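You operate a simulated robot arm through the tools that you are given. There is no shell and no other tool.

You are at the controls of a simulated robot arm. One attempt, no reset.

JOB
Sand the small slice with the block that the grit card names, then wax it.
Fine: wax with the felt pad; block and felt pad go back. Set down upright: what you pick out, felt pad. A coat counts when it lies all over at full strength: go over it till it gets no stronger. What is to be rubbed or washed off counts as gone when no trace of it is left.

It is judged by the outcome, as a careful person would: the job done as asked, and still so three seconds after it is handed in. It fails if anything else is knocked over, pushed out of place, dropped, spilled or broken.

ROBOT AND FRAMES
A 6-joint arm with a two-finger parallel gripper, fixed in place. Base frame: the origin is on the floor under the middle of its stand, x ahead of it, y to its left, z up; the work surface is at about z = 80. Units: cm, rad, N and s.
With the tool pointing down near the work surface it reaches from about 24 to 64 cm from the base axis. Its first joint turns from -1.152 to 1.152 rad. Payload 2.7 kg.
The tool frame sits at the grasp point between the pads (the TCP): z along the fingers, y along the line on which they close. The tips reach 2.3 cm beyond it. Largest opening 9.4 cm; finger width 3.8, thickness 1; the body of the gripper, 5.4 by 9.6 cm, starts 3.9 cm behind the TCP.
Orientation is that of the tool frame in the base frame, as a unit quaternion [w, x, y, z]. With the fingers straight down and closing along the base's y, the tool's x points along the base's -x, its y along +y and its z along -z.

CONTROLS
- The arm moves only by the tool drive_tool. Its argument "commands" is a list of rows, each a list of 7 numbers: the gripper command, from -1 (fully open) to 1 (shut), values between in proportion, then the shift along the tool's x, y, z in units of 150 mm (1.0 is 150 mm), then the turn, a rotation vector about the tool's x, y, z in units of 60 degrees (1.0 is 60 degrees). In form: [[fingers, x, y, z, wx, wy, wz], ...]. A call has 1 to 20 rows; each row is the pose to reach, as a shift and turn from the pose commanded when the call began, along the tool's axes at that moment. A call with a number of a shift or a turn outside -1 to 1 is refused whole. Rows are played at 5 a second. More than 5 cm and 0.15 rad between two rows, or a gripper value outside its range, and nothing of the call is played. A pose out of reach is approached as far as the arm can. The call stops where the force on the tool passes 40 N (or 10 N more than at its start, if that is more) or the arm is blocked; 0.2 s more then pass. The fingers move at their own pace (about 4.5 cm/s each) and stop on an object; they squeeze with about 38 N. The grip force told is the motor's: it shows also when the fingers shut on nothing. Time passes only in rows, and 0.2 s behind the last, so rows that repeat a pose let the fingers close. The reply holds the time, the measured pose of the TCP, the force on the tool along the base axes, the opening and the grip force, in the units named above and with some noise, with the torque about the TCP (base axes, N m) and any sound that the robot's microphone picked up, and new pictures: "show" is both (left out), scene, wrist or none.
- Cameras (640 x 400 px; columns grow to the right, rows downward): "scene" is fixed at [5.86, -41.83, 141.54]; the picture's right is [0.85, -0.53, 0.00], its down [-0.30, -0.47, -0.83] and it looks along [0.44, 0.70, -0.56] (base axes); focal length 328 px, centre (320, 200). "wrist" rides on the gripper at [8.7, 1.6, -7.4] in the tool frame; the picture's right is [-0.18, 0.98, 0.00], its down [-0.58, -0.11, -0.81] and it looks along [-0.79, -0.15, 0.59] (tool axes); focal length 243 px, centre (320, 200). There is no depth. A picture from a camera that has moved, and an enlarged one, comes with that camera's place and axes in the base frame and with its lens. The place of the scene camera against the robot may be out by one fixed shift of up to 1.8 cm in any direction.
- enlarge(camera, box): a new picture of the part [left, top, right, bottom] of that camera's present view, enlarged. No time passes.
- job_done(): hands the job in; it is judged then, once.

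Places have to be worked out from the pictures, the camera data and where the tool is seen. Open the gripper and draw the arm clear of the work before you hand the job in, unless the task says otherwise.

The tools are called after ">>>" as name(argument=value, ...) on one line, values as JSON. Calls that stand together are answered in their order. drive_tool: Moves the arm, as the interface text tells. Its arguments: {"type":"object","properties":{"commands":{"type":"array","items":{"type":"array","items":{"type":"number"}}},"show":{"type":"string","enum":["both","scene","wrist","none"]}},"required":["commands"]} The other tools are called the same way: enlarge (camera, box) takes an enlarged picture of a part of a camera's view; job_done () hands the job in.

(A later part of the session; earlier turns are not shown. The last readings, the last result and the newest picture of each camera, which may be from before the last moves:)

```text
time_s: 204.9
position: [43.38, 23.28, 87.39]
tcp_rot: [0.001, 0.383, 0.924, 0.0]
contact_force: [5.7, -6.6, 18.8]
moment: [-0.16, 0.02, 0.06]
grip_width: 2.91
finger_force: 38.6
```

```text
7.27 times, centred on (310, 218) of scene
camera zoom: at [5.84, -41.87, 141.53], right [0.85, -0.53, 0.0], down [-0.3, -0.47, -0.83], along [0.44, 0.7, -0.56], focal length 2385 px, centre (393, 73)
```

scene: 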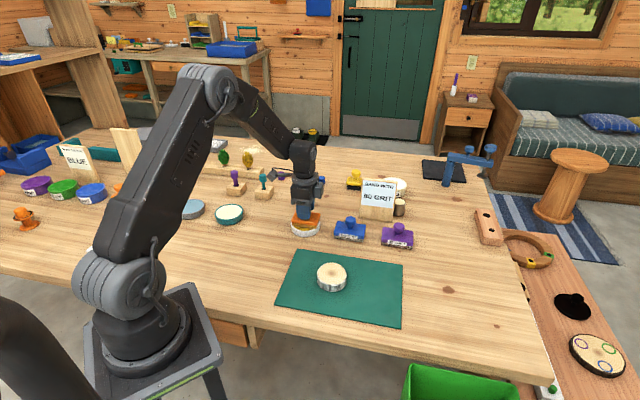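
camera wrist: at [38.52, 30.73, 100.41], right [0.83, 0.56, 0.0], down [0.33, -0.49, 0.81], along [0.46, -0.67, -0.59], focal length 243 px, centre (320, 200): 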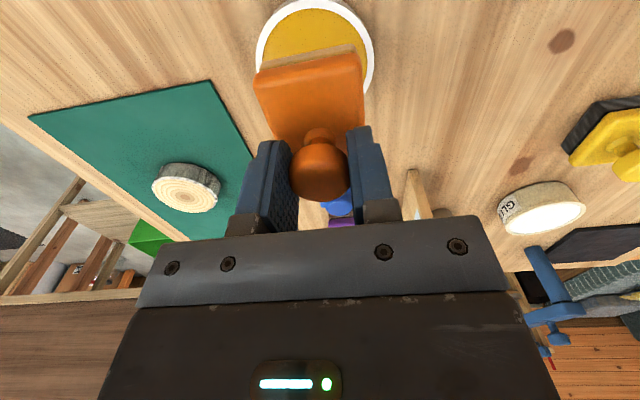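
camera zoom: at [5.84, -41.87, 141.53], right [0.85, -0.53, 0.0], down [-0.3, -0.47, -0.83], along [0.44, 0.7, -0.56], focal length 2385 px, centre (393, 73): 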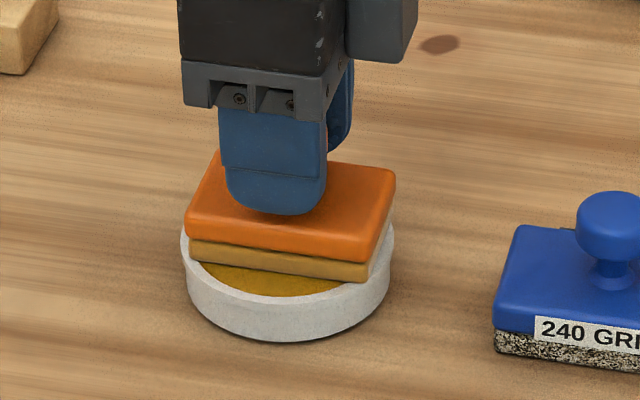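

The dish hasn't moved. I also dip each end: shift the pad so one end fits inside the rim, press so it tips into the wax, then the other end.

>>> drive_tool(commands=[[1, 0, 0, -0.02, 0, 0, 0], [1, 0.04, 0, -0.02, 0, 0, 0], [1, 0.073, 0, -0.02, 0, 0, 0], [1, 0.073, 0, -0.005, 0, 0, 0], [1, 0.073, 0, 0.002, 0, 0, 0], [1, 0.073, 0, 0.004, 0, 0, 0], [1, 0.085, 0, 0.004, 0, 0, 0], [1, 0.073, 0, 0.004, 0, 0, 0], [1, 0.073, 0, 0.004, 0, 0, 0]], show="scene")

>>> enlarge(camera="scene", box=[275, 190, 345, 245])

```text
time_s: 206.9
position: [42.45, 24.26, 87.4]
tcp_rot: [0.0, 0.383, 0.924, 0.001]
contact_force: [-6.1, -5.6, 25.7]
moment: [-0.13, 0.52, 0.04]
grip_width: 2.88
finger_force: 37.9
```

scene: 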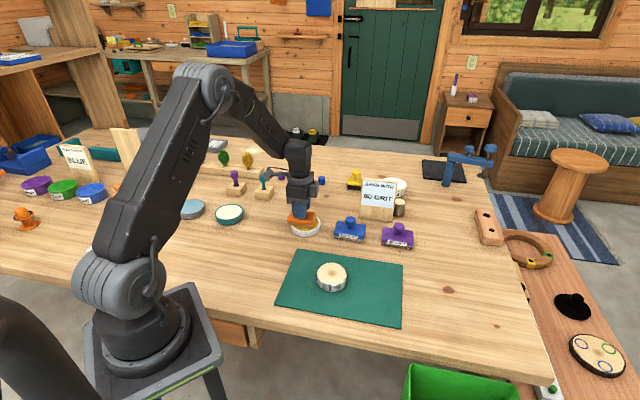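

```text
7.27 times, centred on (310, 218) of scene
camera zoom: at [5.81, -41.87, 141.53], right [0.85, -0.53, 0.0], down [-0.3, -0.47, -0.83], along [0.44, 0.7, -0.56], focal length 2385 px, centre (393, 73)
```

zoom: 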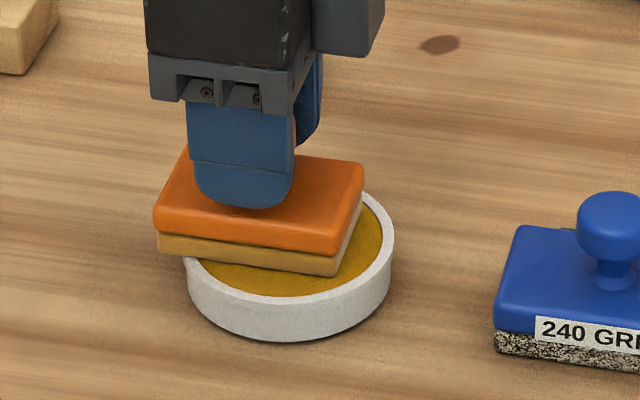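

Now the other end.

>>> drive_tool(commands=[[1, 0, 0, -0.025, 0, 0, 0], [1, -0.05, 0, -0.025, 0, 0, 0], [1, -0.1, 0, -0.025, 0, 0, 0], [1, -0.146, 0, -0.025, 0, 0, 0], [1, -0.146, 0, -0.01, 0, 0, 0], [1, -0.146, 0, -0.002, 0, 0, 0], [1, -0.146, 0, 0.001, 0, 0, 0], [1, -0.158, 0, 0.001, 0, 0, 0], [1, -0.146, 0, 0.001, 0, 0, 0]], show="scene")

>>> enlarge(camera="scene", box=[275, 190, 345, 245])

```text
time_s: 208.9
position: [43.97, 22.62, 87.45]
tcp_rot: [0.002, 0.384, 0.924, 0.001]
contact_force: [-0.6, -3.5, 9.6]
moment: [-0.12, 0.17, 0.03]
grip_width: 2.86
finger_force: 38.2
```

scene: 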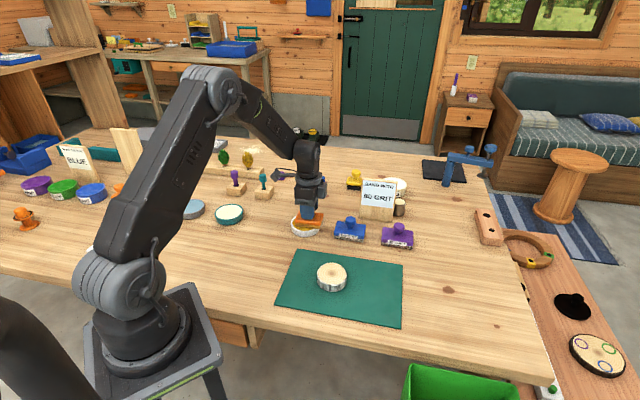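

```text
7.27 times, centred on (310, 218) of scene
camera zoom: at [5.84, -41.85, 141.53], right [0.85, -0.53, 0.0], down [-0.3, -0.47, -0.83], along [0.44, 0.7, -0.56], focal length 2385 px, centre (393, 73)
```

zoom: 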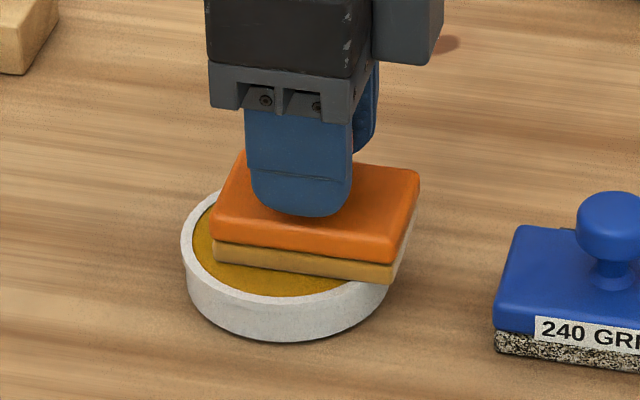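

Both ends dipped and the dish is in place. I lift and go to the slice for a firm pass.

>>> drive_tool(commands=[[1, 0, 0, -0.05, 0, 0, 0], [1, 0, 0, -0.25, 0, 0, 0], [1, 0, 0, -0.45, 0, 0, 0], [1, -0.12, -0.21, -0.45, 0, 0, 0], [1, -0.24, -0.42, -0.45, 0, 0, 0], [1, -0.36, -0.63, -0.45, 0, 0, 0], [1, -0.48, -0.84, -0.45, 0, 0, 0], [1, -0.55, -0.98, -0.45, 0, 0, 0], [1, -0.55, -0.98, -0.45, 0, 0, 0]], show="none")

>>> drive_tool(commands=[[1, -0.06, -0.12, 0, 0, 0, 0], [1, -0.13, -0.24, 0.1, 0, 0, 0], [1, -0.13, -0.24, 0.28, 0, 0, 0], [1, -0.13, -0.24, 0.36, 0, 0, 0], [1, -0.13, -0.24, 0.36, 0, 0, 0]], show="wrist")

>>> enlarge(camera="wrist", box=[200, 0, 440, 210])

```text
time_s: 210.9
position: [39.2, 6.6, 94.08]
tcp_rot: [0.001, 0.383, 0.924, 0.001]
contact_force: [-0.4, -0.3, -0.3]
moment: [-0.01, 0.03, 0.03]
grip_width: 2.9
finger_force: 37.8
```

```text
time_s: 212.1
position: [38.11, 2.49, 88.59]
tcp_rot: [0.0, 0.383, 0.924, 0.001]
contact_force: [0.2, 0.2, -0.3]
moment: [-0.01, -0.04, -0.02]
grip_width: 2.87
finger_force: 37.7
camera wrist: at [33.28, 9.75, 96.2], right [0.83, 0.56, 0.0], down [0.33, -0.49, 0.81], along [0.46, -0.67, -0.59], focal length 243 px, centre (320, 200)
```

wrist: 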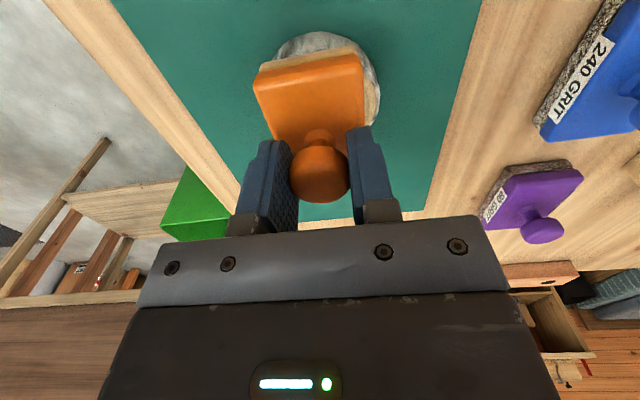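

```text
1.90 times, centred on (320, 105) of wrist
camera zoom: at [33.28, 9.75, 96.2], right [0.83, 0.56, 0.0], down [0.33, -0.49, 0.81], along [0.46, -0.67, -0.59], focal length 462 px, centre (320, 381)
```

zoom: 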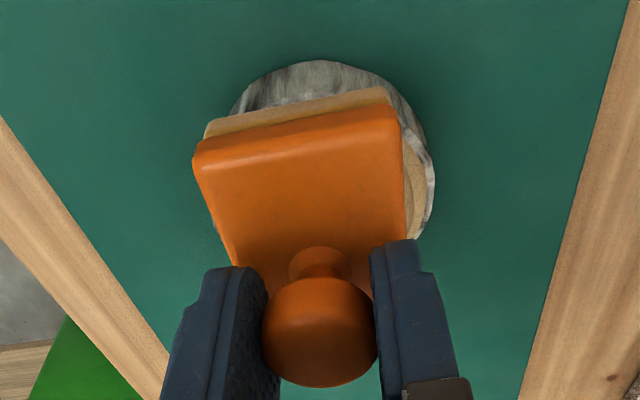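

For a visible edge test I first rub only the +y half with this freshly loaded pad.

>>> drive_tool(commands=[[1, 0, 0.1, 0, 0, 0, 0], [1, 0, 0.19, 0, 0, 0, 0], [1, 0, 0.19, 0.02, 0, 0, 0], [1, 0, 0.19, 0.03, 0, 0, 0], [1, 0, 0.19, 0.036, 0, 0, 0], [1, 0, 0.19, 0.04, 0, 0, 0]], show="none")

```text
time_s: 213.5
position: [40.32, 4.5, 88.07]
tcp_rot: [0.001, 0.383, 0.924, 0.001]
contact_force: [0.2, -0.4, -0.9]
moment: [-0.02, 0.05, 0.02]
grip_width: 2.89
finger_force: 37.7
```

>>> drive_tool(commands=[[1, 0, 0, 0.005, 0, 0, 0], [1, 0, 0, 0.01, 0, 0, 0], [1, 0, 0, 0.014, 0, 0, 0], [1, 0, 0, 0.014, 0, 0, 0]], show="none")

```text
time_s: 214.5
position: [40.32, 4.68, 87.86]
tcp_rot: [0.001, 0.382, 0.924, 0.001]
contact_force: [-1.4, -0.2, 24.8]
moment: [-0.26, 0.33, 0.0]
grip_width: 2.9
finger_force: 38.2
```

>>> drive_tool(commands=[[1, 0.03, 0, -0.002, 0, 0, 0], [1, 0.05, 0, -0.002, 0, 0, 0], [1, 0.02, 0, -0.002, 0, 0, 0], [1, -0.02, 0, -0.002, 0, 0, 0], [1, -0.05, 0, -0.002, 0, 0, 0], [1, -0.02, 0, -0.002, 0, 0, 0], [1, 0.02, 0, -0.002, 0, 0, 0], [1, 0.05, 0, -0.002, 0, 0, 0], [1, 0.02, 0, -0.002, 0, 0, 0], [1, -0.02, 0, -0.002, 0, 0, 0], [1, -0.05, 0, -0.002, 0, 0, 0], [1, -0.02, 0, -0.002, 0, 0, 0], [1, 0.02, 0, -0.002, 0, 0, 0], [1, 0.05, 0, -0.002, 0, 0, 0], [1, 0.02, 0, -0.002, 0, 0, 0], [1, 0, 0, -0.002, 0, 0, 0]], show="none")

>>> drive_tool(commands=[[1, 0, 0, -0.1, 0, 0, 0], [1, 0, 0.1, -0.25, 0, 0, 0], [1, 0, 0.35, -0.3, 0, 0, 0], [1, 0, 0.53, -0.3, 0, 0, 0], [1, 0, 0.53, -0.3, 0, 0, 0]], show="both")

>>> enlarge(camera="scene", box=[313, 260, 350, 290])

>>> enlarge(camera="wrist", box=[120, 20, 260, 150])

```text
time_s: 217.9
position: [40.14, 4.56, 87.92]
tcp_rot: [-0.001, 0.383, 0.924, 0.0]
contact_force: [-6.2, 7.7, 20.0]
moment: [0.1, 0.31, -0.09]
grip_width: 2.92
finger_force: 37.5
```

```text
time_s: 219.1
position: [46.22, 10.23, 92.39]
tcp_rot: [0.0, 0.383, 0.924, 0.0]
contact_force: [0.5, -0.2, -0.7]
moment: [-0.02, 0.03, 0.02]
grip_width: 2.9
finger_force: 37.8
camera wrist: at [41.24, 17.48, 100.01], right [0.83, 0.56, 0.0], down [0.33, -0.49, 0.81], along [0.46, -0.67, -0.59], focal length 243 px, centre (320, 200)
```

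scene: 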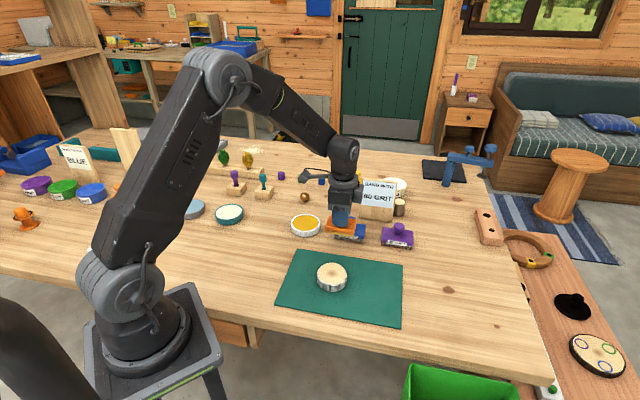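
wrist: 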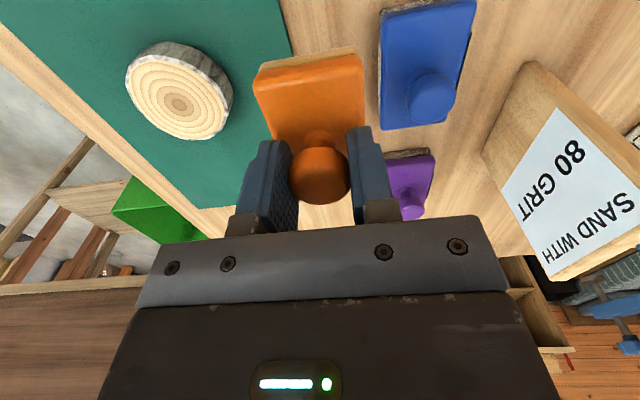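

```text
13.33 times, centred on (332, 275) of scene
camera zoom: at [5.86, -41.83, 141.54], right [0.85, -0.53, 0.0], down [-0.3, -0.47, -0.83], along [0.44, 0.7, -0.56], focal length 4372 px, centre (167, -800)
```

zoom: 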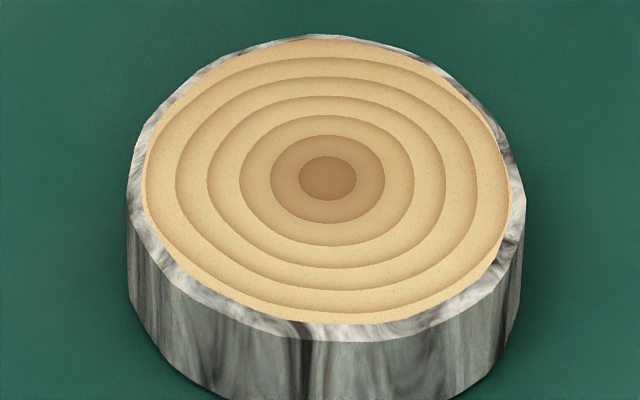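

```text
3.08 times, centred on (190, 85) of wrist
camera zoom: at [41.24, 17.48, 100.01], right [0.83, 0.56, 0.0], down [0.33, -0.49, 0.81], along [0.46, -0.67, -0.59], focal length 746 px, centre (720, 554)
```

zoom: 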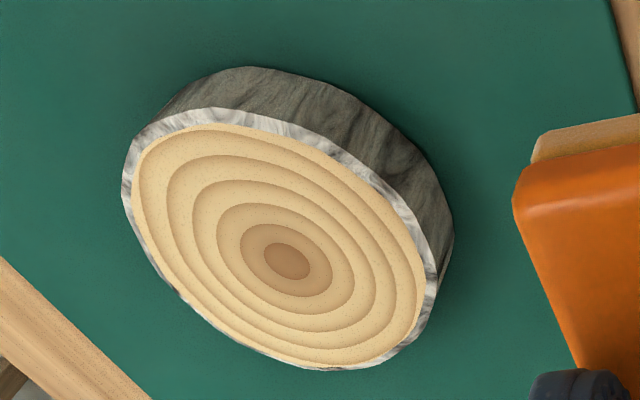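

Still no coat visible anywhere from the amber dish, even on a freshly worked half. Amber evidently does not take on the wood, so the cream dish must be the actual wax (and any mistake could still be sanded off). I carry the pad to the cream dish at about (25.8, 40.65).

>>> drive_tool(commands=[[1, 0, 0.05, -0.2, 0, 0, 0], [1, 0.2, 0.12, -0.25, 0, 0, 0], [1, 0.4, 0.2, -0.25, 0, 0, 0], [1, 0.6, 0.27, -0.25, 0, 0, 0], [1, 0.8, 0.34, -0.25, 0, 0, 0], [1, 1.0, 0.4, -0.25, 0, 0, 0], [1, 1.0, 0.4, -0.25, 0, 0, 0]], show="none")

>>> drive_tool(commands=[[1, 0.25, 0, 0, 0, 0, 0], [1, 0.5, 0, 0, 0, 0, 0], [1, 0.75, 0, 0, 0, 0, 0], [1, 1.0, 0, 0, 0, 0, 0], [1, 1.0, 0, 0, 0, 0, 0]], show="both")

```text
time_s: 220.7
position: [39.71, 25.07, 96.33]
tcp_rot: [0.0, 0.382, 0.924, 0.001]
contact_force: [0.0, -0.4, 0.0]
moment: [-0.01, 0.01, 0.01]
grip_width: 2.88
finger_force: 38.7
```

```text
time_s: 221.9
position: [28.84, 35.69, 96.02]
tcp_rot: [0.0, 0.382, 0.924, 0.001]
contact_force: [0.1, 0.8, -0.5]
moment: [0.01, 0.01, 0.01]
grip_width: 2.9
finger_force: 38.2
camera wrist: at [23.94, 42.94, 103.63], right [0.83, 0.56, 0.0], down [0.33, -0.49, 0.81], along [0.46, -0.67, -0.59], focal length 243 px, centre (320, 200)
```

scene: 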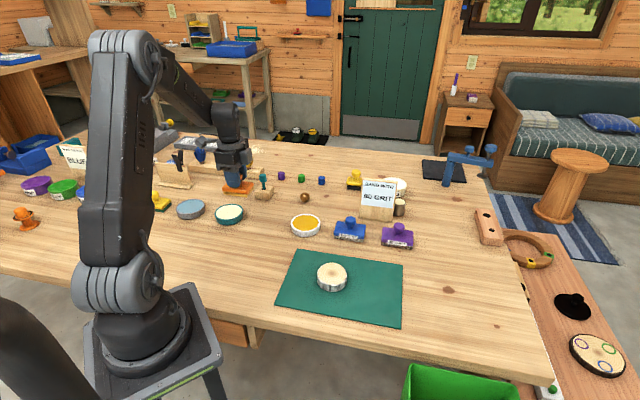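
wrist: 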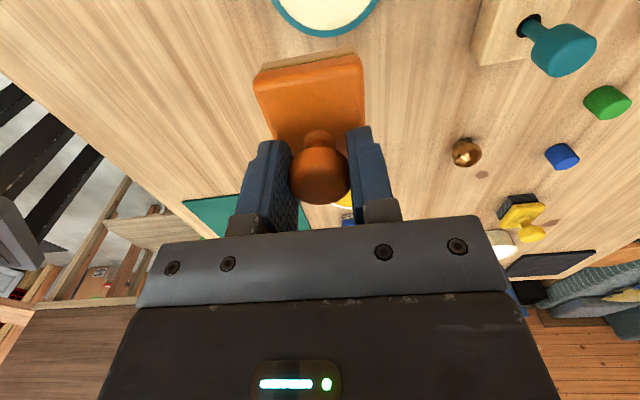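

I move over the cream dish and check alignment; dipping only the pad is reversible, so I'll look at how the felt takes it before touching the slice.

>>> drive_tool(commands=[[1, 0.12, 0.03, 0, 0, 0, 0], [1, 0.25, 0.06, 0.05, 0, 0, 0], [1, 0.375, 0.092, 0.1, 0, 0, 0], [1, 0.375, 0.092, 0.2, 0, 0, 0], [1, 0.375, 0.092, 0.2, 0, 0, 0]], show="both")

>>> enlarge(camera="wrist", box=[240, 0, 400, 120])

>>> enlarge(camera="scene", box=[190, 160, 270, 230])

```text
time_s: 223.1
position: [25.98, 40.73, 93.16]
tcp_rot: [0.001, 0.382, 0.924, 0.001]
contact_force: [0.1, 0.4, -0.2]
moment: [-0.04, -0.02, 0.02]
grip_width: 2.88
finger_force: 38.0
camera wrist: at [21.06, 47.86, 100.72], right [0.83, 0.56, 0.0], down [0.33, -0.49, 0.81], along [0.46, -0.67, -0.59], focal length 243 px, centre (320, 200)
```

scene: 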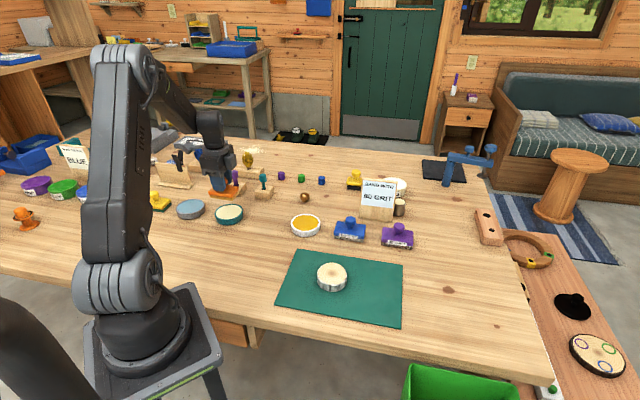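
wrist: 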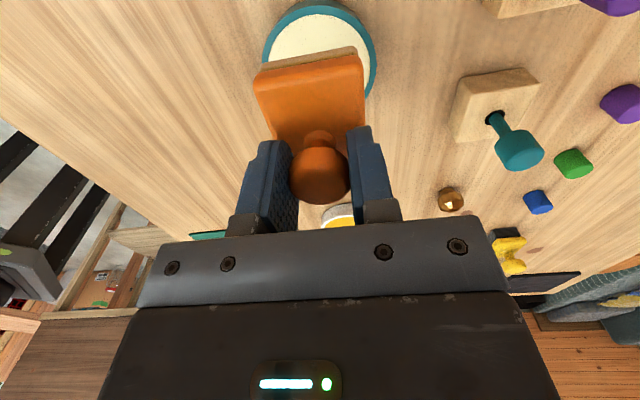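

```text
3.33 times, centred on (320, 60) of wrist
camera zoom: at [21.06, 47.86, 100.72], right [0.83, 0.56, 0.0], down [0.33, -0.49, 0.81], along [0.46, -0.67, -0.59], focal length 809 px, centre (320, 667)
```

zoom: 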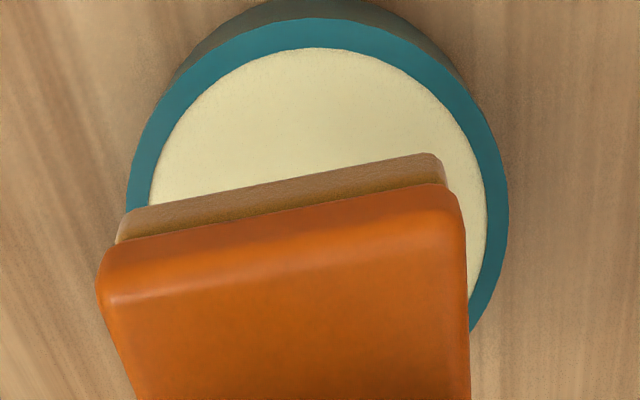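

```text
5.71 times, centred on (230, 195) of scene
camera zoom: at [5.86, -41.83, 141.54], right [0.85, -0.53, 0.0], down [-0.3, -0.47, -0.83], along [0.44, 0.7, -0.56], focal length 1874 px, centre (834, 229)
```

zoom: 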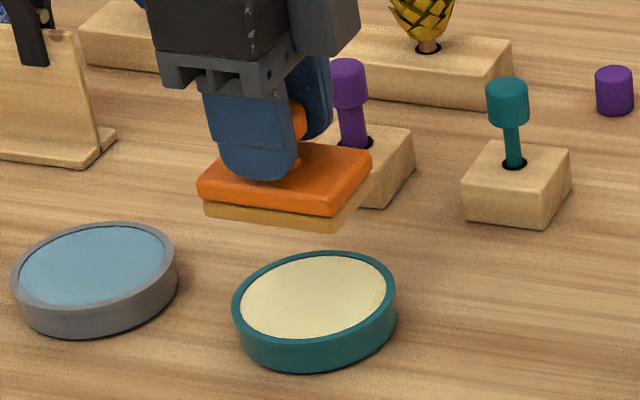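

Before dipping here, I check the pad's home spot on the table for any amber mark left by the loaded pad – that tells whether the amber transfers by contact at all.

>>> enlarge(camera="scene", box=[240, 195, 300, 240])

>>> enlarge(camera="scene", box=[213, 175, 250, 200])

```text
8.89 times, centred on (270, 218) of scene
camera zoom: at [5.86, -41.83, 141.54], right [0.85, -0.53, 0.0], down [-0.3, -0.47, -0.83], along [0.44, 0.7, -0.56], focal length 2915 px, centre (764, 44)
```

zoom: 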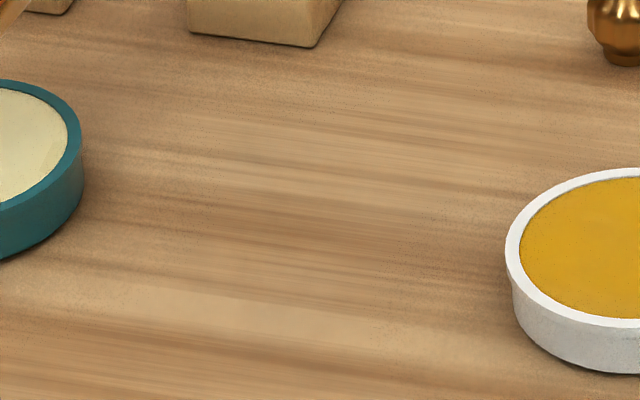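

```text
16.00 times, centred on (232, 188) of scene
camera zoom: at [5.86, -41.83, 141.54], right [0.85, -0.53, 0.0], down [-0.3, -0.47, -0.83], along [0.44, 0.7, -0.56], focal length 5247 px, centre (1736, 400)
```

zoom: 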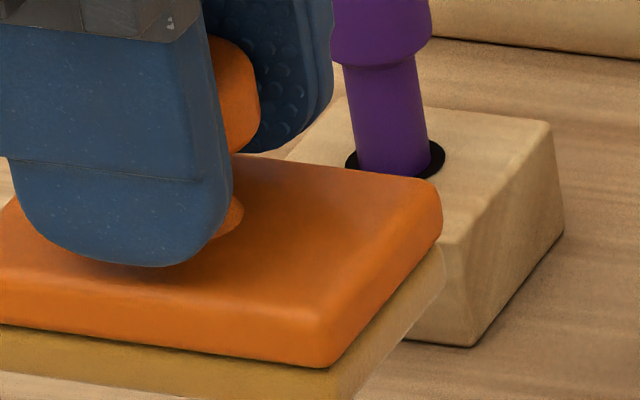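

No transfer marks anywhere, and now both ends of the felt are amber after being pushed into the wax – so loading happens only where felt really touches wax. I want a clear look at the working face itself: I move to open space nearer the camera and tip the pad fully.

>>> drive_tool(commands=[[1, 0, 0, -0.2, 0, 0, 0], [1, -0.1, -0.07, -0.4, 0, 0, 0], [1, -0.3, -0.2, -0.45, 0, 0, 0], [1, -0.5, -0.33, -0.45, 0, 0, 0], [1, -0.7, -0.46, -0.45, 0, 0, 0], [1, -0.9, -0.6, -0.45, 0, 0, 0], [1, -0.9, -0.6, -0.45, 0, 0, 0]], show="none")

>>> drive_tool(commands=[[1, -0.2, -0.13, 0, 0, 0, 0], [1, -0.4, -0.26, 0, 0, 0, 0], [1, -0.6, -0.39, 0, 0, 0, 0], [1, -0.8, -0.52, 0, 0, 0, 0], [1, -0.98, -0.64, 0, 0, 0, 0], [1, -0.98, -0.64, 0, 0, 0, 0]], show="none")

>>> drive_tool(commands=[[1, -0.2, -0.13, -0.05, 0, 0, 0], [1, -0.4, -0.26, -0.1, 0, 0, 0], [1, -0.6, -0.39, -0.2, 0, 0, 0], [1, -0.8, -0.52, -0.3, 0, 0, 0], [1, -0.88, -0.59, -0.4, 0, 0, 0], [1, -0.88, -0.59, -0.4, 0, 0, 0]], show="scene")

```text
time_s: 224.7
position: [29.31, 24.62, 100.03]
tcp_rot: [0.001, 0.383, 0.924, 0.001]
contact_force: [-0.1, -0.5, -0.3]
moment: [-0.01, 0.0, 0.01]
grip_width: 2.88
finger_force: 37.9
```

```text
time_s: 226.1
position: [32.74, 7.43, 99.91]
tcp_rot: [0.001, 0.382, 0.924, 0.0]
contact_force: [-0.2, -0.2, -0.2]
moment: [-0.03, -0.03, -0.02]
grip_width: 2.88
finger_force: 38.2
```

```text
time_s: 227.5
position: [35.89, -8.2, 105.89]
tcp_rot: [0.001, 0.383, 0.924, 0.001]
contact_force: [-1.1, -0.8, -1.7]
moment: [0.0, -0.02, 0.02]
grip_width: 2.91
finger_force: 37.8
```

scene: 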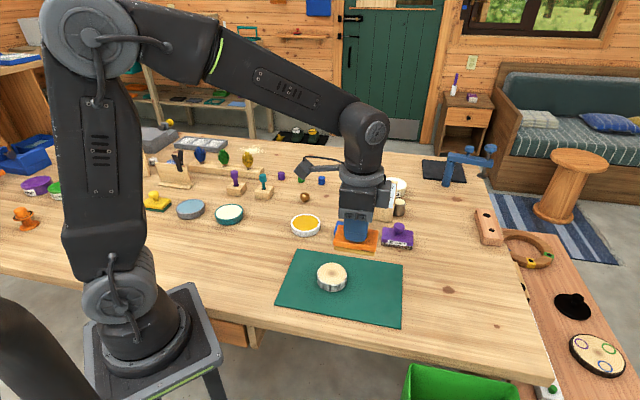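

Now tip the pad: 60° in one go, then further.

>>> drive_tool(commands=[[1, 0, 0, 0, 0.13, 0, 0], [1, 0, 0, 0, 0.26, 0, 0], [1, 0, 0, 0, 0.39, 0, 0], [1, 0, 0, 0, 0.52, 0, 0], [1, 0, 0, 0, 0.65, 0, 0], [1, 0, 0, 0, 0.78, 0, 0], [1, 0, 0, 0, 0.91, 0, 0], [1, 0, 0, 0, 1.0, 0, 0]], show="none")

>>> drive_tool(commands=[[1, 0, 0, 0, 0.1, 0, 0], [1, 0, 0, 0, 0.2, 0, 0], [1, 0, 0, 0, 0.3, 0, 0], [1, 0, 0, 0, 0.4, 0, 0], [1, 0, 0, 0, 0.4, 0, 0]], show="scene")

```text
time_s: 229.3
position: [35.73, -7.96, 105.87]
tcp_rot: [-0.192, 0.332, 0.8, -0.462]
contact_force: [0.0, -0.2, -1.0]
moment: [0.02, -0.01, 0.02]
grip_width: 2.91
finger_force: 37.9
```

```text
time_s: 230.5
position: [35.24, -8.58, 105.46]
tcp_rot: [-0.254, 0.284, 0.688, -0.618]
contact_force: [0.1, -0.6, -0.4]
moment: [0.02, -0.02, 0.02]
grip_width: 2.88
finger_force: 38.2
out of reach, approached as far as the arm can: row 4, 5
```

scene: 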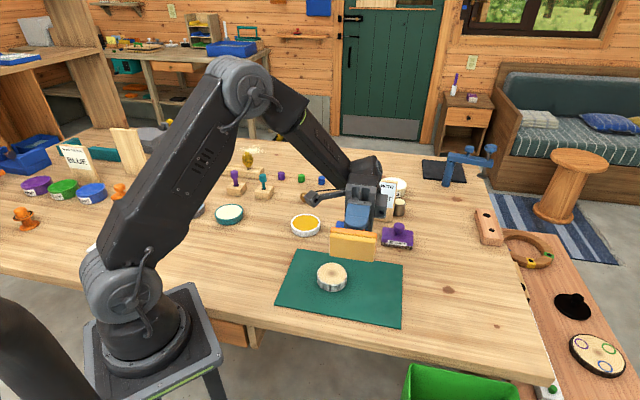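

>>> enlarge(camera="scene", box=[322, 215, 387, 268])

>>> enlarge(camera="scene", box=[300, 200, 420, 290])

```text
7.55 times, centred on (354, 242) of scene
camera zoom: at [5.86, -41.83, 141.54], right [0.85, -0.53, 0.0], down [-0.3, -0.47, -0.83], along [0.44, 0.7, -0.56], focal length 2475 px, centre (60, -113)
```

zoom: 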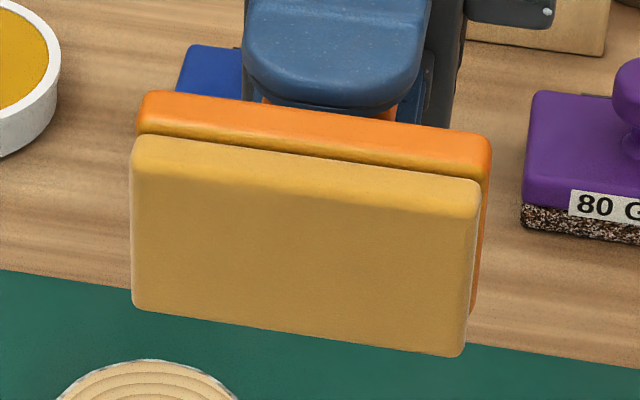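

```text
4.44 times, centred on (360, 245) of scene
camera zoom: at [5.86, -41.83, 141.54], right [0.85, -0.53, 0.0], down [-0.3, -0.47, -0.83], along [0.44, 0.7, -0.56], focal length 1458 px, centre (142, 0)
```

zoom: 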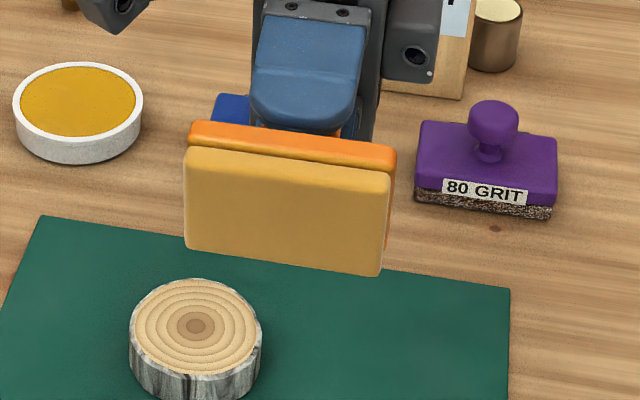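

The working face is uniformly loaded with amber, yet nothing transfers to the wood – so this amber substance isn't a coat for it, and the cream dish should be the wax. I un-tilt and go to the cream dish; a half-face test there will show a visible coat if I'm right.

>>> drive_tool(commands=[[1, 0, 0, 0, -0.13, 0, 0], [1, 0, 0, 0, -0.26, 0, 0], [1, 0, 0, 0, -0.39, 0, 0], [1, 0, 0, 0, -0.52, 0, 0], [1, 0, 0, 0, -0.65, 0, 0], [1, 0, 0, 0, -0.78, 0, 0], [1, 0, 0, 0, -0.91, 0, 0], [1, 0, 0, 0, -1.0, 0, 0]], show="none")

>>> drive_tool(commands=[[1, 0, 0, 0, -0.1, 0, 0], [1, 0, 0, 0, -0.2, 0, 0], [1, 0, 0, 0, -0.3, 0, 0], [1, 0, 0, 0, -0.4, 0, 0], [1, 0, 0, 0, -0.4, 0, 0]], show="both")

```text
time_s: 232.3
position: [35.24, -8.53, 105.41]
tcp_rot: [-0.079, 0.375, 0.904, -0.19]
contact_force: [0.0, -0.1, -1.1]
moment: [-0.01, -0.02, -0.01]
grip_width: 2.89
finger_force: 38.7
```

```text
time_s: 233.5
position: [35.38, -8.52, 105.27]
tcp_rot: [0.001, 0.383, 0.924, 0.001]
contact_force: [-0.2, -0.6, -0.3]
moment: [-0.03, 0.02, -0.01]
grip_width: 2.89
finger_force: 38.7
camera wrist: at [30.35, -1.29, 112.82], right [0.83, 0.56, 0.0], down [0.33, -0.49, 0.81], along [0.46, -0.66, -0.59], focal length 243 px, centre (320, 200)
```

scene: 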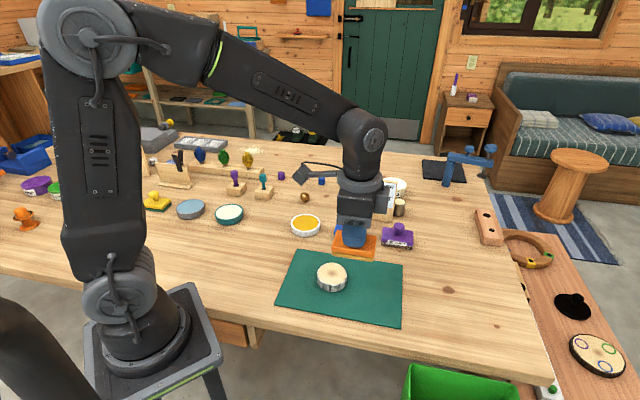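
wrist: 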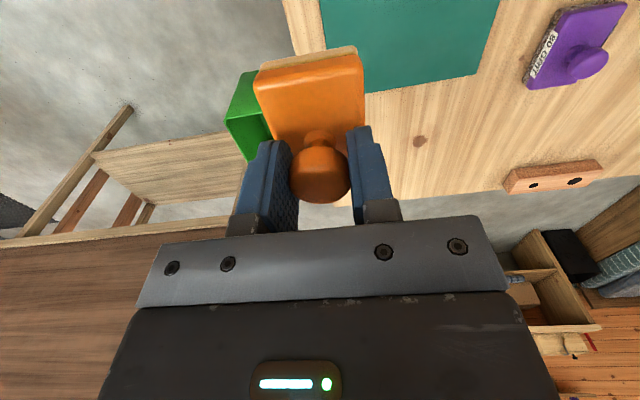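

I go back to the cream dish in three moves.

>>> drive_tool(commands=[[1, 0.2, 0.13, 0, 0, 0, 0], [1, 0.4, 0.27, 0, 0, 0, 0], [1, 0.6, 0.4, 0, 0, 0, 0], [1, 0.8, 0.54, 0, 0, 0, 0], [1, 0.95, 0.64, 0, 0, 0, 0], [1, 0.95, 0.64, 0, 0, 0, 0]], show="none")

>>> drive_tool(commands=[[1, 0.2, 0.13, 0.05, 0, 0, 0], [1, 0.4, 0.27, 0.1, 0, 0, 0], [1, 0.6, 0.4, 0.2, 0, 0, 0], [1, 0.8, 0.54, 0.3, 0, 0, 0], [1, 0.95, 0.64, 0.35, 0, 0, 0], [1, 0.95, 0.64, 0.35, 0, 0, 0]], show="none")

>>> drive_tool(commands=[[1, 0.2, 0.13, 0, 0, 0, 0], [1, 0.4, 0.27, 0, 0, 0, 0], [1, 0.6, 0.4, 0.1, 0, 0, 0], [1, 0.78, 0.55, 0.2, 0, 0, 0], [1, 0.86, 0.595, 0.4, 0, 0, 0], [1, 0.86, 0.595, 0.45, 0, 0, 0], [1, 0.86, 0.595, 0.45, 0, 0, 0]], show="both")

>>> enlarge(camera="wrist", box=[240, 0, 400, 120])

```text
time_s: 234.9
position: [32.1, 8.36, 105.44]
tcp_rot: [0.001, 0.382, 0.924, 0.0]
contact_force: [-0.3, -0.3, -0.3]
moment: [0.04, -0.02, -0.03]
grip_width: 2.87
finger_force: 38.1
```

```text
time_s: 236.3
position: [28.81, 25.22, 100.14]
tcp_rot: [0.0, 0.382, 0.924, 0.0]
contact_force: [0.4, -0.7, -0.3]
moment: [0.01, -0.01, 0.0]
grip_width: 2.87
finger_force: 38.4
```

```text
time_s: 237.9
position: [26.03, 40.8, 93.37]
tcp_rot: [0.0, 0.383, 0.924, 0.001]
contact_force: [0.6, -1.0, -0.6]
moment: [0.01, 0.0, 0.02]
grip_width: 2.89
finger_force: 38.0
camera wrist: at [21.02, 48.06, 100.95], right [0.83, 0.56, 0.0], down [0.33, -0.49, 0.81], along [0.46, -0.67, -0.59], focal length 243 px, centre (320, 200)
```

scene: 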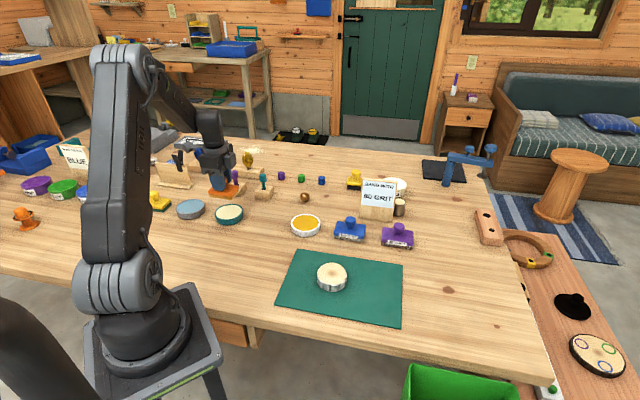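
wrist: 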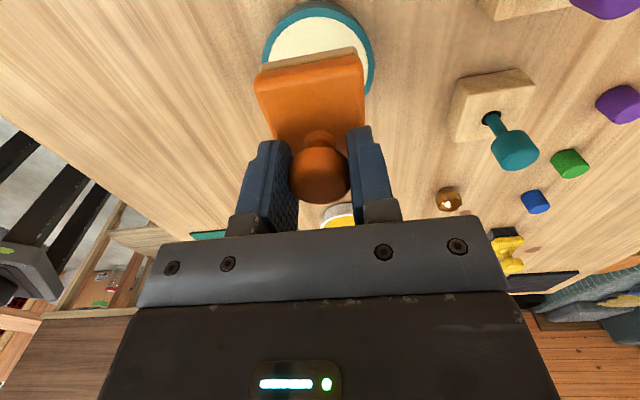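

```text
3.33 times, centred on (320, 60) of wrist
camera zoom: at [21.02, 48.06, 100.95], right [0.83, 0.56, 0.0], down [0.33, -0.49, 0.81], along [0.46, -0.67, -0.59], focal length 809 px, centre (320, 667)
```

zoom: 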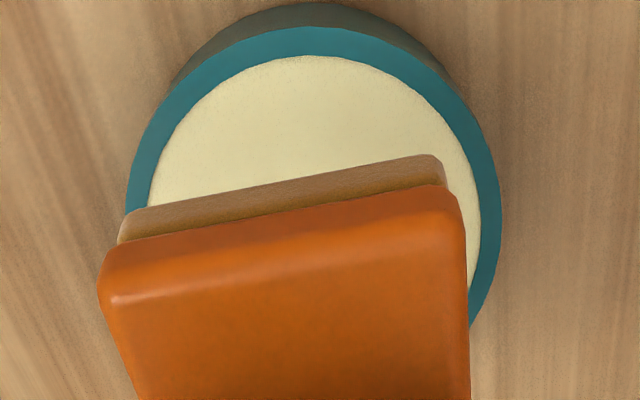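

I shift 0.45 cm in tool -x to centre, then lower into the cream dish.

>>> drive_tool(commands=[[1, -0.03, 0, 0.1, 0, 0, 0], [1, -0.03, 0, 0.25, 0, 0, 0], [1, -0.03, 0, 0.36, 0, 0, 0], [1, -0.03, 0, 0.375, 0, 0, 0], [1, -0.03, 0, 0.382, 0, 0, 0], [1, -0.03, 0, 0.386, 0, 0, 0]], show="none")

```text
time_s: 239.3
position: [26.27, 40.29, 87.46]
tcp_rot: [0.001, 0.383, 0.924, 0.001]
contact_force: [-0.2, 0.3, -0.9]
moment: [-0.01, 0.03, 0.01]
grip_width: 2.89
finger_force: 37.8
```

>>> drive_tool(commands=[[1, 0, 0, 0.006, 0, 0, 0], [1, 0, 0, 0.012, 0, 0, 0], [1, 0, 0, 0.016, 0, 0, 0], [1, 0, 0, 0.016, 0, 0, 0]], show="scene")

>>> enlarge(camera="scene", box=[195, 175, 265, 230])

```text
time_s: 240.3
position: [26.27, 40.3, 87.39]
tcp_rot: [0.0, 0.382, 0.924, 0.001]
contact_force: [-1.4, -2.2, 7.4]
moment: [-0.38, -0.05, -0.08]
grip_width: 2.89
finger_force: 37.7
```

scene: 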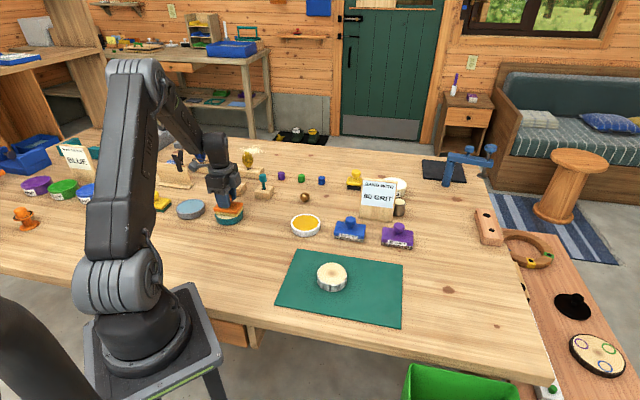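

```text
7.27 times, centred on (230, 202) of scene
camera zoom: at [5.85, -41.85, 141.53], right [0.85, -0.53, 0.0], down [-0.3, -0.47, -0.83], along [0.44, 0.7, -0.56], focal length 2385 px, centre (974, 182)
```

zoom: 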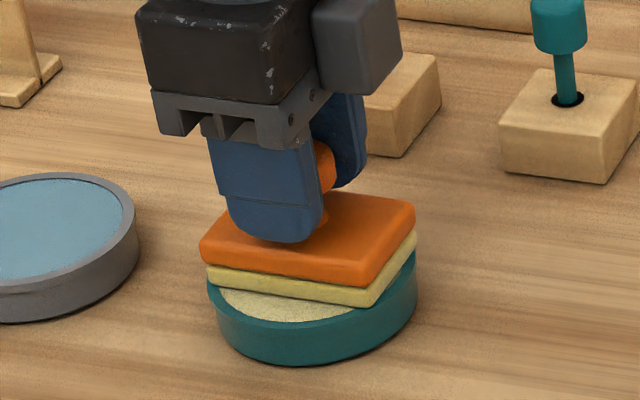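

The felt has turned cream all round at once. I lift it and carry it back to the slice for the half-face test.

>>> drive_tool(commands=[[1, 0, 0, 0, 0, 0, 0], [1, 0, 0, 0, 0, 0, 0], [1, 0, 0, -0.05, 0, 0, 0], [1, 0, 0, -0.3, 0, 0, 0], [1, 0, 0, -0.55, 0, 0, 0], [1, -0.2, -0.13, -0.55, 0, 0, 0], [1, -0.4, -0.26, -0.55, 0, 0, 0], [1, -0.6, -0.39, -0.55, 0, 0, 0], [1, -0.8, -0.52, -0.55, 0, 0, 0], [1, -0.95, -0.65, -0.55, 0, 0, 0], [1, -0.95, -0.65, -0.55, 0, 0, 0]], show="scene")

>>> enlarge(camera="scene", box=[195, 160, 335, 245])

```text
time_s: 242.7
position: [29.54, 23.11, 95.69]
tcp_rot: [0.0, 0.383, 0.924, 0.001]
contact_force: [-0.1, 0.0, -0.8]
moment: [0.02, 0.02, 0.01]
grip_width: 2.91
finger_force: 38.2
```

scene: 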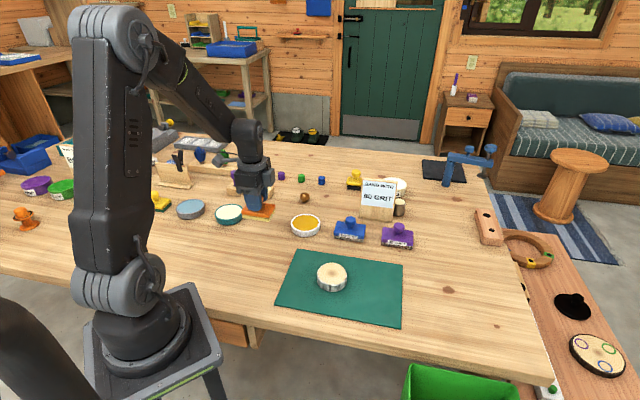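

```text
4.57 times, centred on (265, 202) of scene
camera zoom: at [5.86, -41.83, 141.54], right [0.85, -0.53, 0.0], down [-0.3, -0.47, -0.83], along [0.44, 0.7, -0.56], focal length 1499 px, centre (571, 189)
```

zoom: 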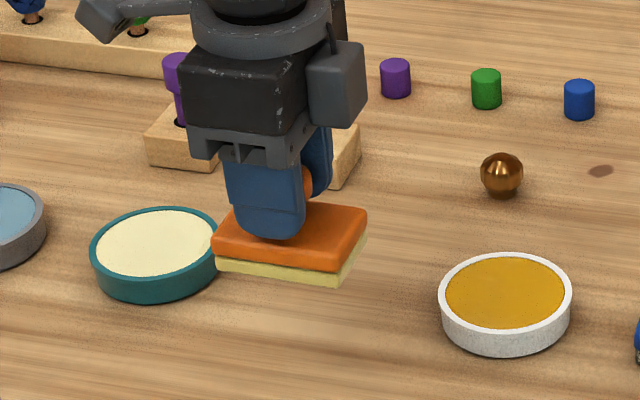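

>>> drive_tool(commands=[[1, -0.25, -0.07, 0, 0, 0, 0], [1, -0.5, -0.135, 0, 0, 0, 0], [1, -0.75, -0.2, 0, 0, 0, 0], [1, -1.0, -0.27, 0, 0, 0, 0], [1, -1.0, -0.27, 0, 0, 0, 0]], show="none")

>>> drive_tool(commands=[[1, -0.2, -0.05, 0.05, 0, 0, 0], [1, -0.38, -0.1, 0.15, 0, 0, 0], [1, -0.38, -0.1, 0.35, 0, 0, 0], [1, -0.38, -0.1, 0.47, 0, 0, 0], [1, -0.38, -0.1, 0.47, 0, 0, 0]], show="wrist")

>>> enlarge(camera="wrist", box=[200, 0, 440, 210])

```text
time_s: 243.9
position: [37.12, 9.79, 95.52]
tcp_rot: [0.0, 0.382, 0.924, 0.002]
contact_force: [0.3, 0.1, -0.7]
moment: [0.0, -0.01, 0.0]
grip_width: 2.88
finger_force: 37.8
```

```text
time_s: 245.1
position: [40.2, 4.69, 88.46]
tcp_rot: [0.001, 0.383, 0.924, 0.001]
contact_force: [-0.2, -0.1, -0.7]
moment: [0.0, -0.03, 0.01]
grip_width: 2.87
finger_force: 37.9
camera wrist: at [35.29, 11.98, 96.05], right [0.83, 0.56, 0.0], down [0.33, -0.49, 0.81], along [0.46, -0.67, -0.59], focal length 243 px, centre (320, 200)
```

wrist: 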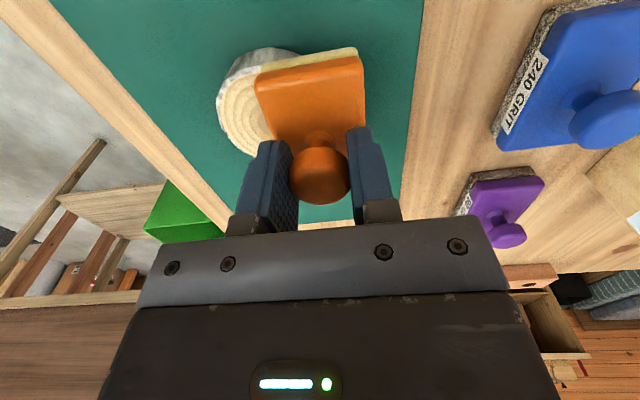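

```text
1.90 times, centred on (320, 105) of wrist
camera zoom: at [35.29, 11.98, 96.05], right [0.83, 0.56, 0.0], down [0.33, -0.49, 0.81], along [0.46, -0.67, -0.59], focal length 462 px, centre (320, 381)
```

zoom: 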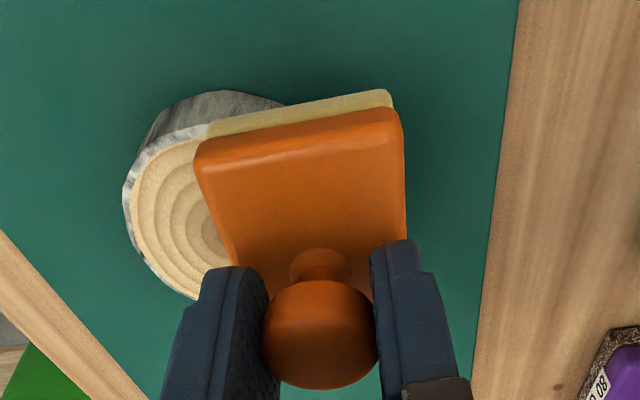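

Positioned on the +y half. I lower to light contact and rub lengthwise just a few strokes.

>>> drive_tool(commands=[[1, 0, 0, 0.02, 0, 0, 0], [1, 0, 0, 0.03, 0, 0, 0], [1, 0, 0, 0.036, 0, 0, 0], [1, 0, 0, 0.04, 0, 0, 0], [1, 0, 0, 0.043, 0, 0, 0]], show="none")

```text
time_s: 246.3
position: [40.33, 4.97, 88.0]
tcp_rot: [0.001, 0.382, 0.924, 0.001]
contact_force: [-2.6, 4.0, 16.5]
moment: [-0.22, 0.15, -0.04]
grip_width: 2.88
finger_force: 37.7
```

>>> drive_tool(commands=[[1, 0.03, 0, -0.001, 0, 0, 0], [1, 0.05, 0, -0.001, 0, 0, 0], [1, 0.02, 0, -0.001, 0, 0, 0], [1, -0.02, 0, -0.001, 0, 0, 0], [1, -0.05, 0, -0.001, 0, 0, 0], [1, -0.02, 0, -0.001, 0, 0, 0], [1, 0.02, 0, -0.001, 0, 0, 0], [1, 0.05, 0, -0.001, 0, 0, 0], [1, 0.02, 0, -0.001, 0, 0, 0], [1, -0.02, 0, -0.001, 0, 0, 0], [1, -0.05, 0, -0.001, 0, 0, 0], [1, 0, 0, -0.001, 0, 0, 0]], show="none")

>>> drive_tool(commands=[[1, 0, 0, -0.1, 0, 0, 0], [1, 0, 0.1, -0.25, 0, 0, 0], [1, 0, 0.35, -0.3, 0, 0, 0], [1, 0, 0.53, -0.3, 0, 0, 0], [1, 0, 0.53, -0.3, 0, 0, 0]], show="both")

>>> enlarge(camera="scene", box=[313, 260, 350, 290])

>>> enlarge(camera="wrist", box=[120, 20, 260, 150])

```text
time_s: 248.9
position: [40.29, 4.65, 87.95]
tcp_rot: [0.003, 0.382, 0.924, 0.002]
contact_force: [6.8, -6.2, 18.5]
moment: [-0.6, -0.25, 0.11]
grip_width: 2.93
finger_force: 38.4
```

```text
time_s: 250.1
position: [45.64, 10.36, 92.23]
tcp_rot: [0.0, 0.382, 0.924, 0.0]
contact_force: [0.0, 0.0, -0.6]
moment: [-0.02, -0.02, 0.02]
grip_width: 2.89
finger_force: 37.7
camera wrist: at [40.76, 17.72, 99.85], right [0.83, 0.56, 0.0], down [0.33, -0.49, 0.81], along [0.46, -0.67, -0.59], focal length 243 px, centre (320, 200)
```

scene: 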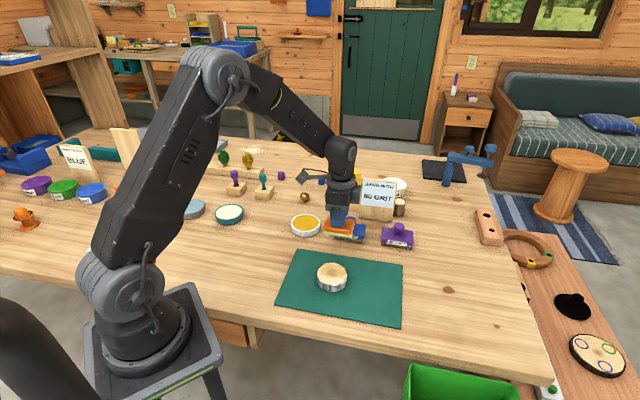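
wrist: 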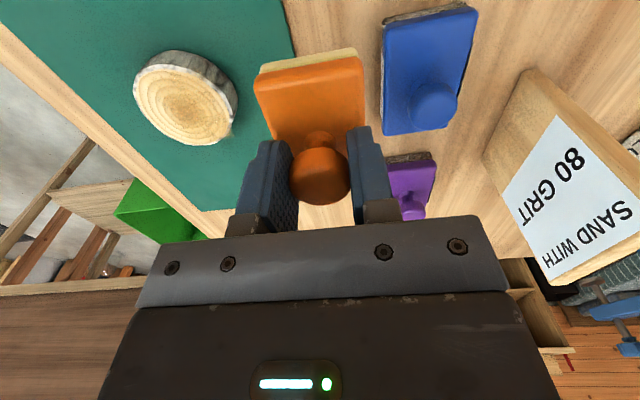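

```text
13.33 times, centred on (332, 275) of scene
camera zoom: at [5.86, -41.83, 141.54], right [0.85, -0.53, 0.0], down [-0.3, -0.47, -0.83], along [0.44, 0.7, -0.56], focal length 4372 px, centre (167, -800)
```

zoom: 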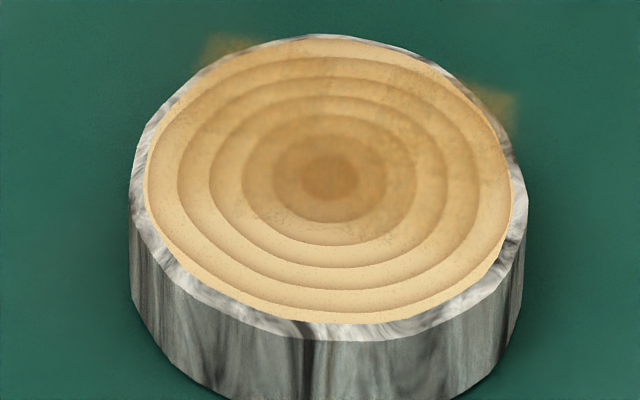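

```text
3.08 times, centred on (190, 85) of wrist
camera zoom: at [40.76, 17.72, 99.85], right [0.83, 0.56, 0.0], down [0.33, -0.49, 0.81], along [0.46, -0.67, -0.59], focal length 746 px, centre (720, 554)
```

zoom: 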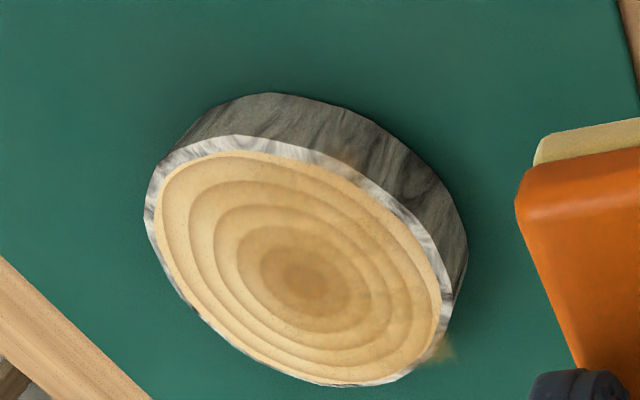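

A clear honey-brown coat now shows on the rubbed half – so the cream dish is the wax. I go on to cover the whole face: back over the slice centre and into contact.

>>> drive_tool(commands=[[1, -0.01, -0.25, 0, 0, 0, 0], [1, -0.02, -0.5, 0, 0, 0, 0], [1, -0.028, -0.72, 0.1, 0, 0, 0], [1, -0.028, -0.72, 0.22, 0, 0, 0], [1, -0.028, -0.72, 0.27, 0, 0, 0], [1, -0.028, -0.72, 0.282, 0, 0, 0], [1, -0.028, -0.72, 0.29, 0, 0, 0]], show="none")

```text
time_s: 251.7
position: [38.29, 2.37, 87.91]
tcp_rot: [0.001, 0.383, 0.924, 0.001]
contact_force: [-0.3, -0.8, 1.1]
moment: [-0.11, 0.0, -0.08]
grip_width: 2.88
finger_force: 38.5
```

Light contact. I press a bit and sweep the full face.

>>> drive_tool(commands=[[1, 0, 0.04, 0.005, 0, 0, 0], [1, 0, 0.08, 0.005, 0, 0, 0], [1, 0, 0.12, 0.005, 0, 0, 0], [1, 0, 0.08, 0.005, 0, 0, 0], [1, 0, 0.04, 0.005, 0, 0, 0], [1, 0, 0, 0.005, 0, 0, 0], [1, 0, -0.04, 0.005, 0, 0, 0], [1, 0, -0.08, 0.005, 0, 0, 0], [1, 0.01, -0.12, 0.005, 0, 0, 0], [1, 0.04, -0.1, 0.005, 0, 0, 0], [1, 0.04, -0.06, 0.005, 0, 0, 0], [1, 0.04, -0.02, 0.005, 0, 0, 0], [1, 0.04, 0.02, 0.005, 0, 0, 0], [1, 0.04, 0.06, 0.005, 0, 0, 0], [1, 0.03, 0.1, 0.005, 0, 0, 0], [1, 0, 0.12, 0.005, 0, 0, 0], [1, -0.03, 0.1, 0.005, 0, 0, 0], [1, -0.04, 0.06, 0.005, 0, 0, 0], [1, -0.04, 0.02, 0.005, 0, 0, 0], [1, -0.04, -0.02, 0.005, 0, 0, 0]], show="none")

```text
time_s: 255.9
position: [38.69, 1.77, 88.01]
tcp_rot: [0.001, 0.382, 0.924, 0.0]
contact_force: [1.2, 1.4, 3.9]
moment: [0.07, -0.05, 0.0]
grip_width: 2.88
finger_force: 37.9
```

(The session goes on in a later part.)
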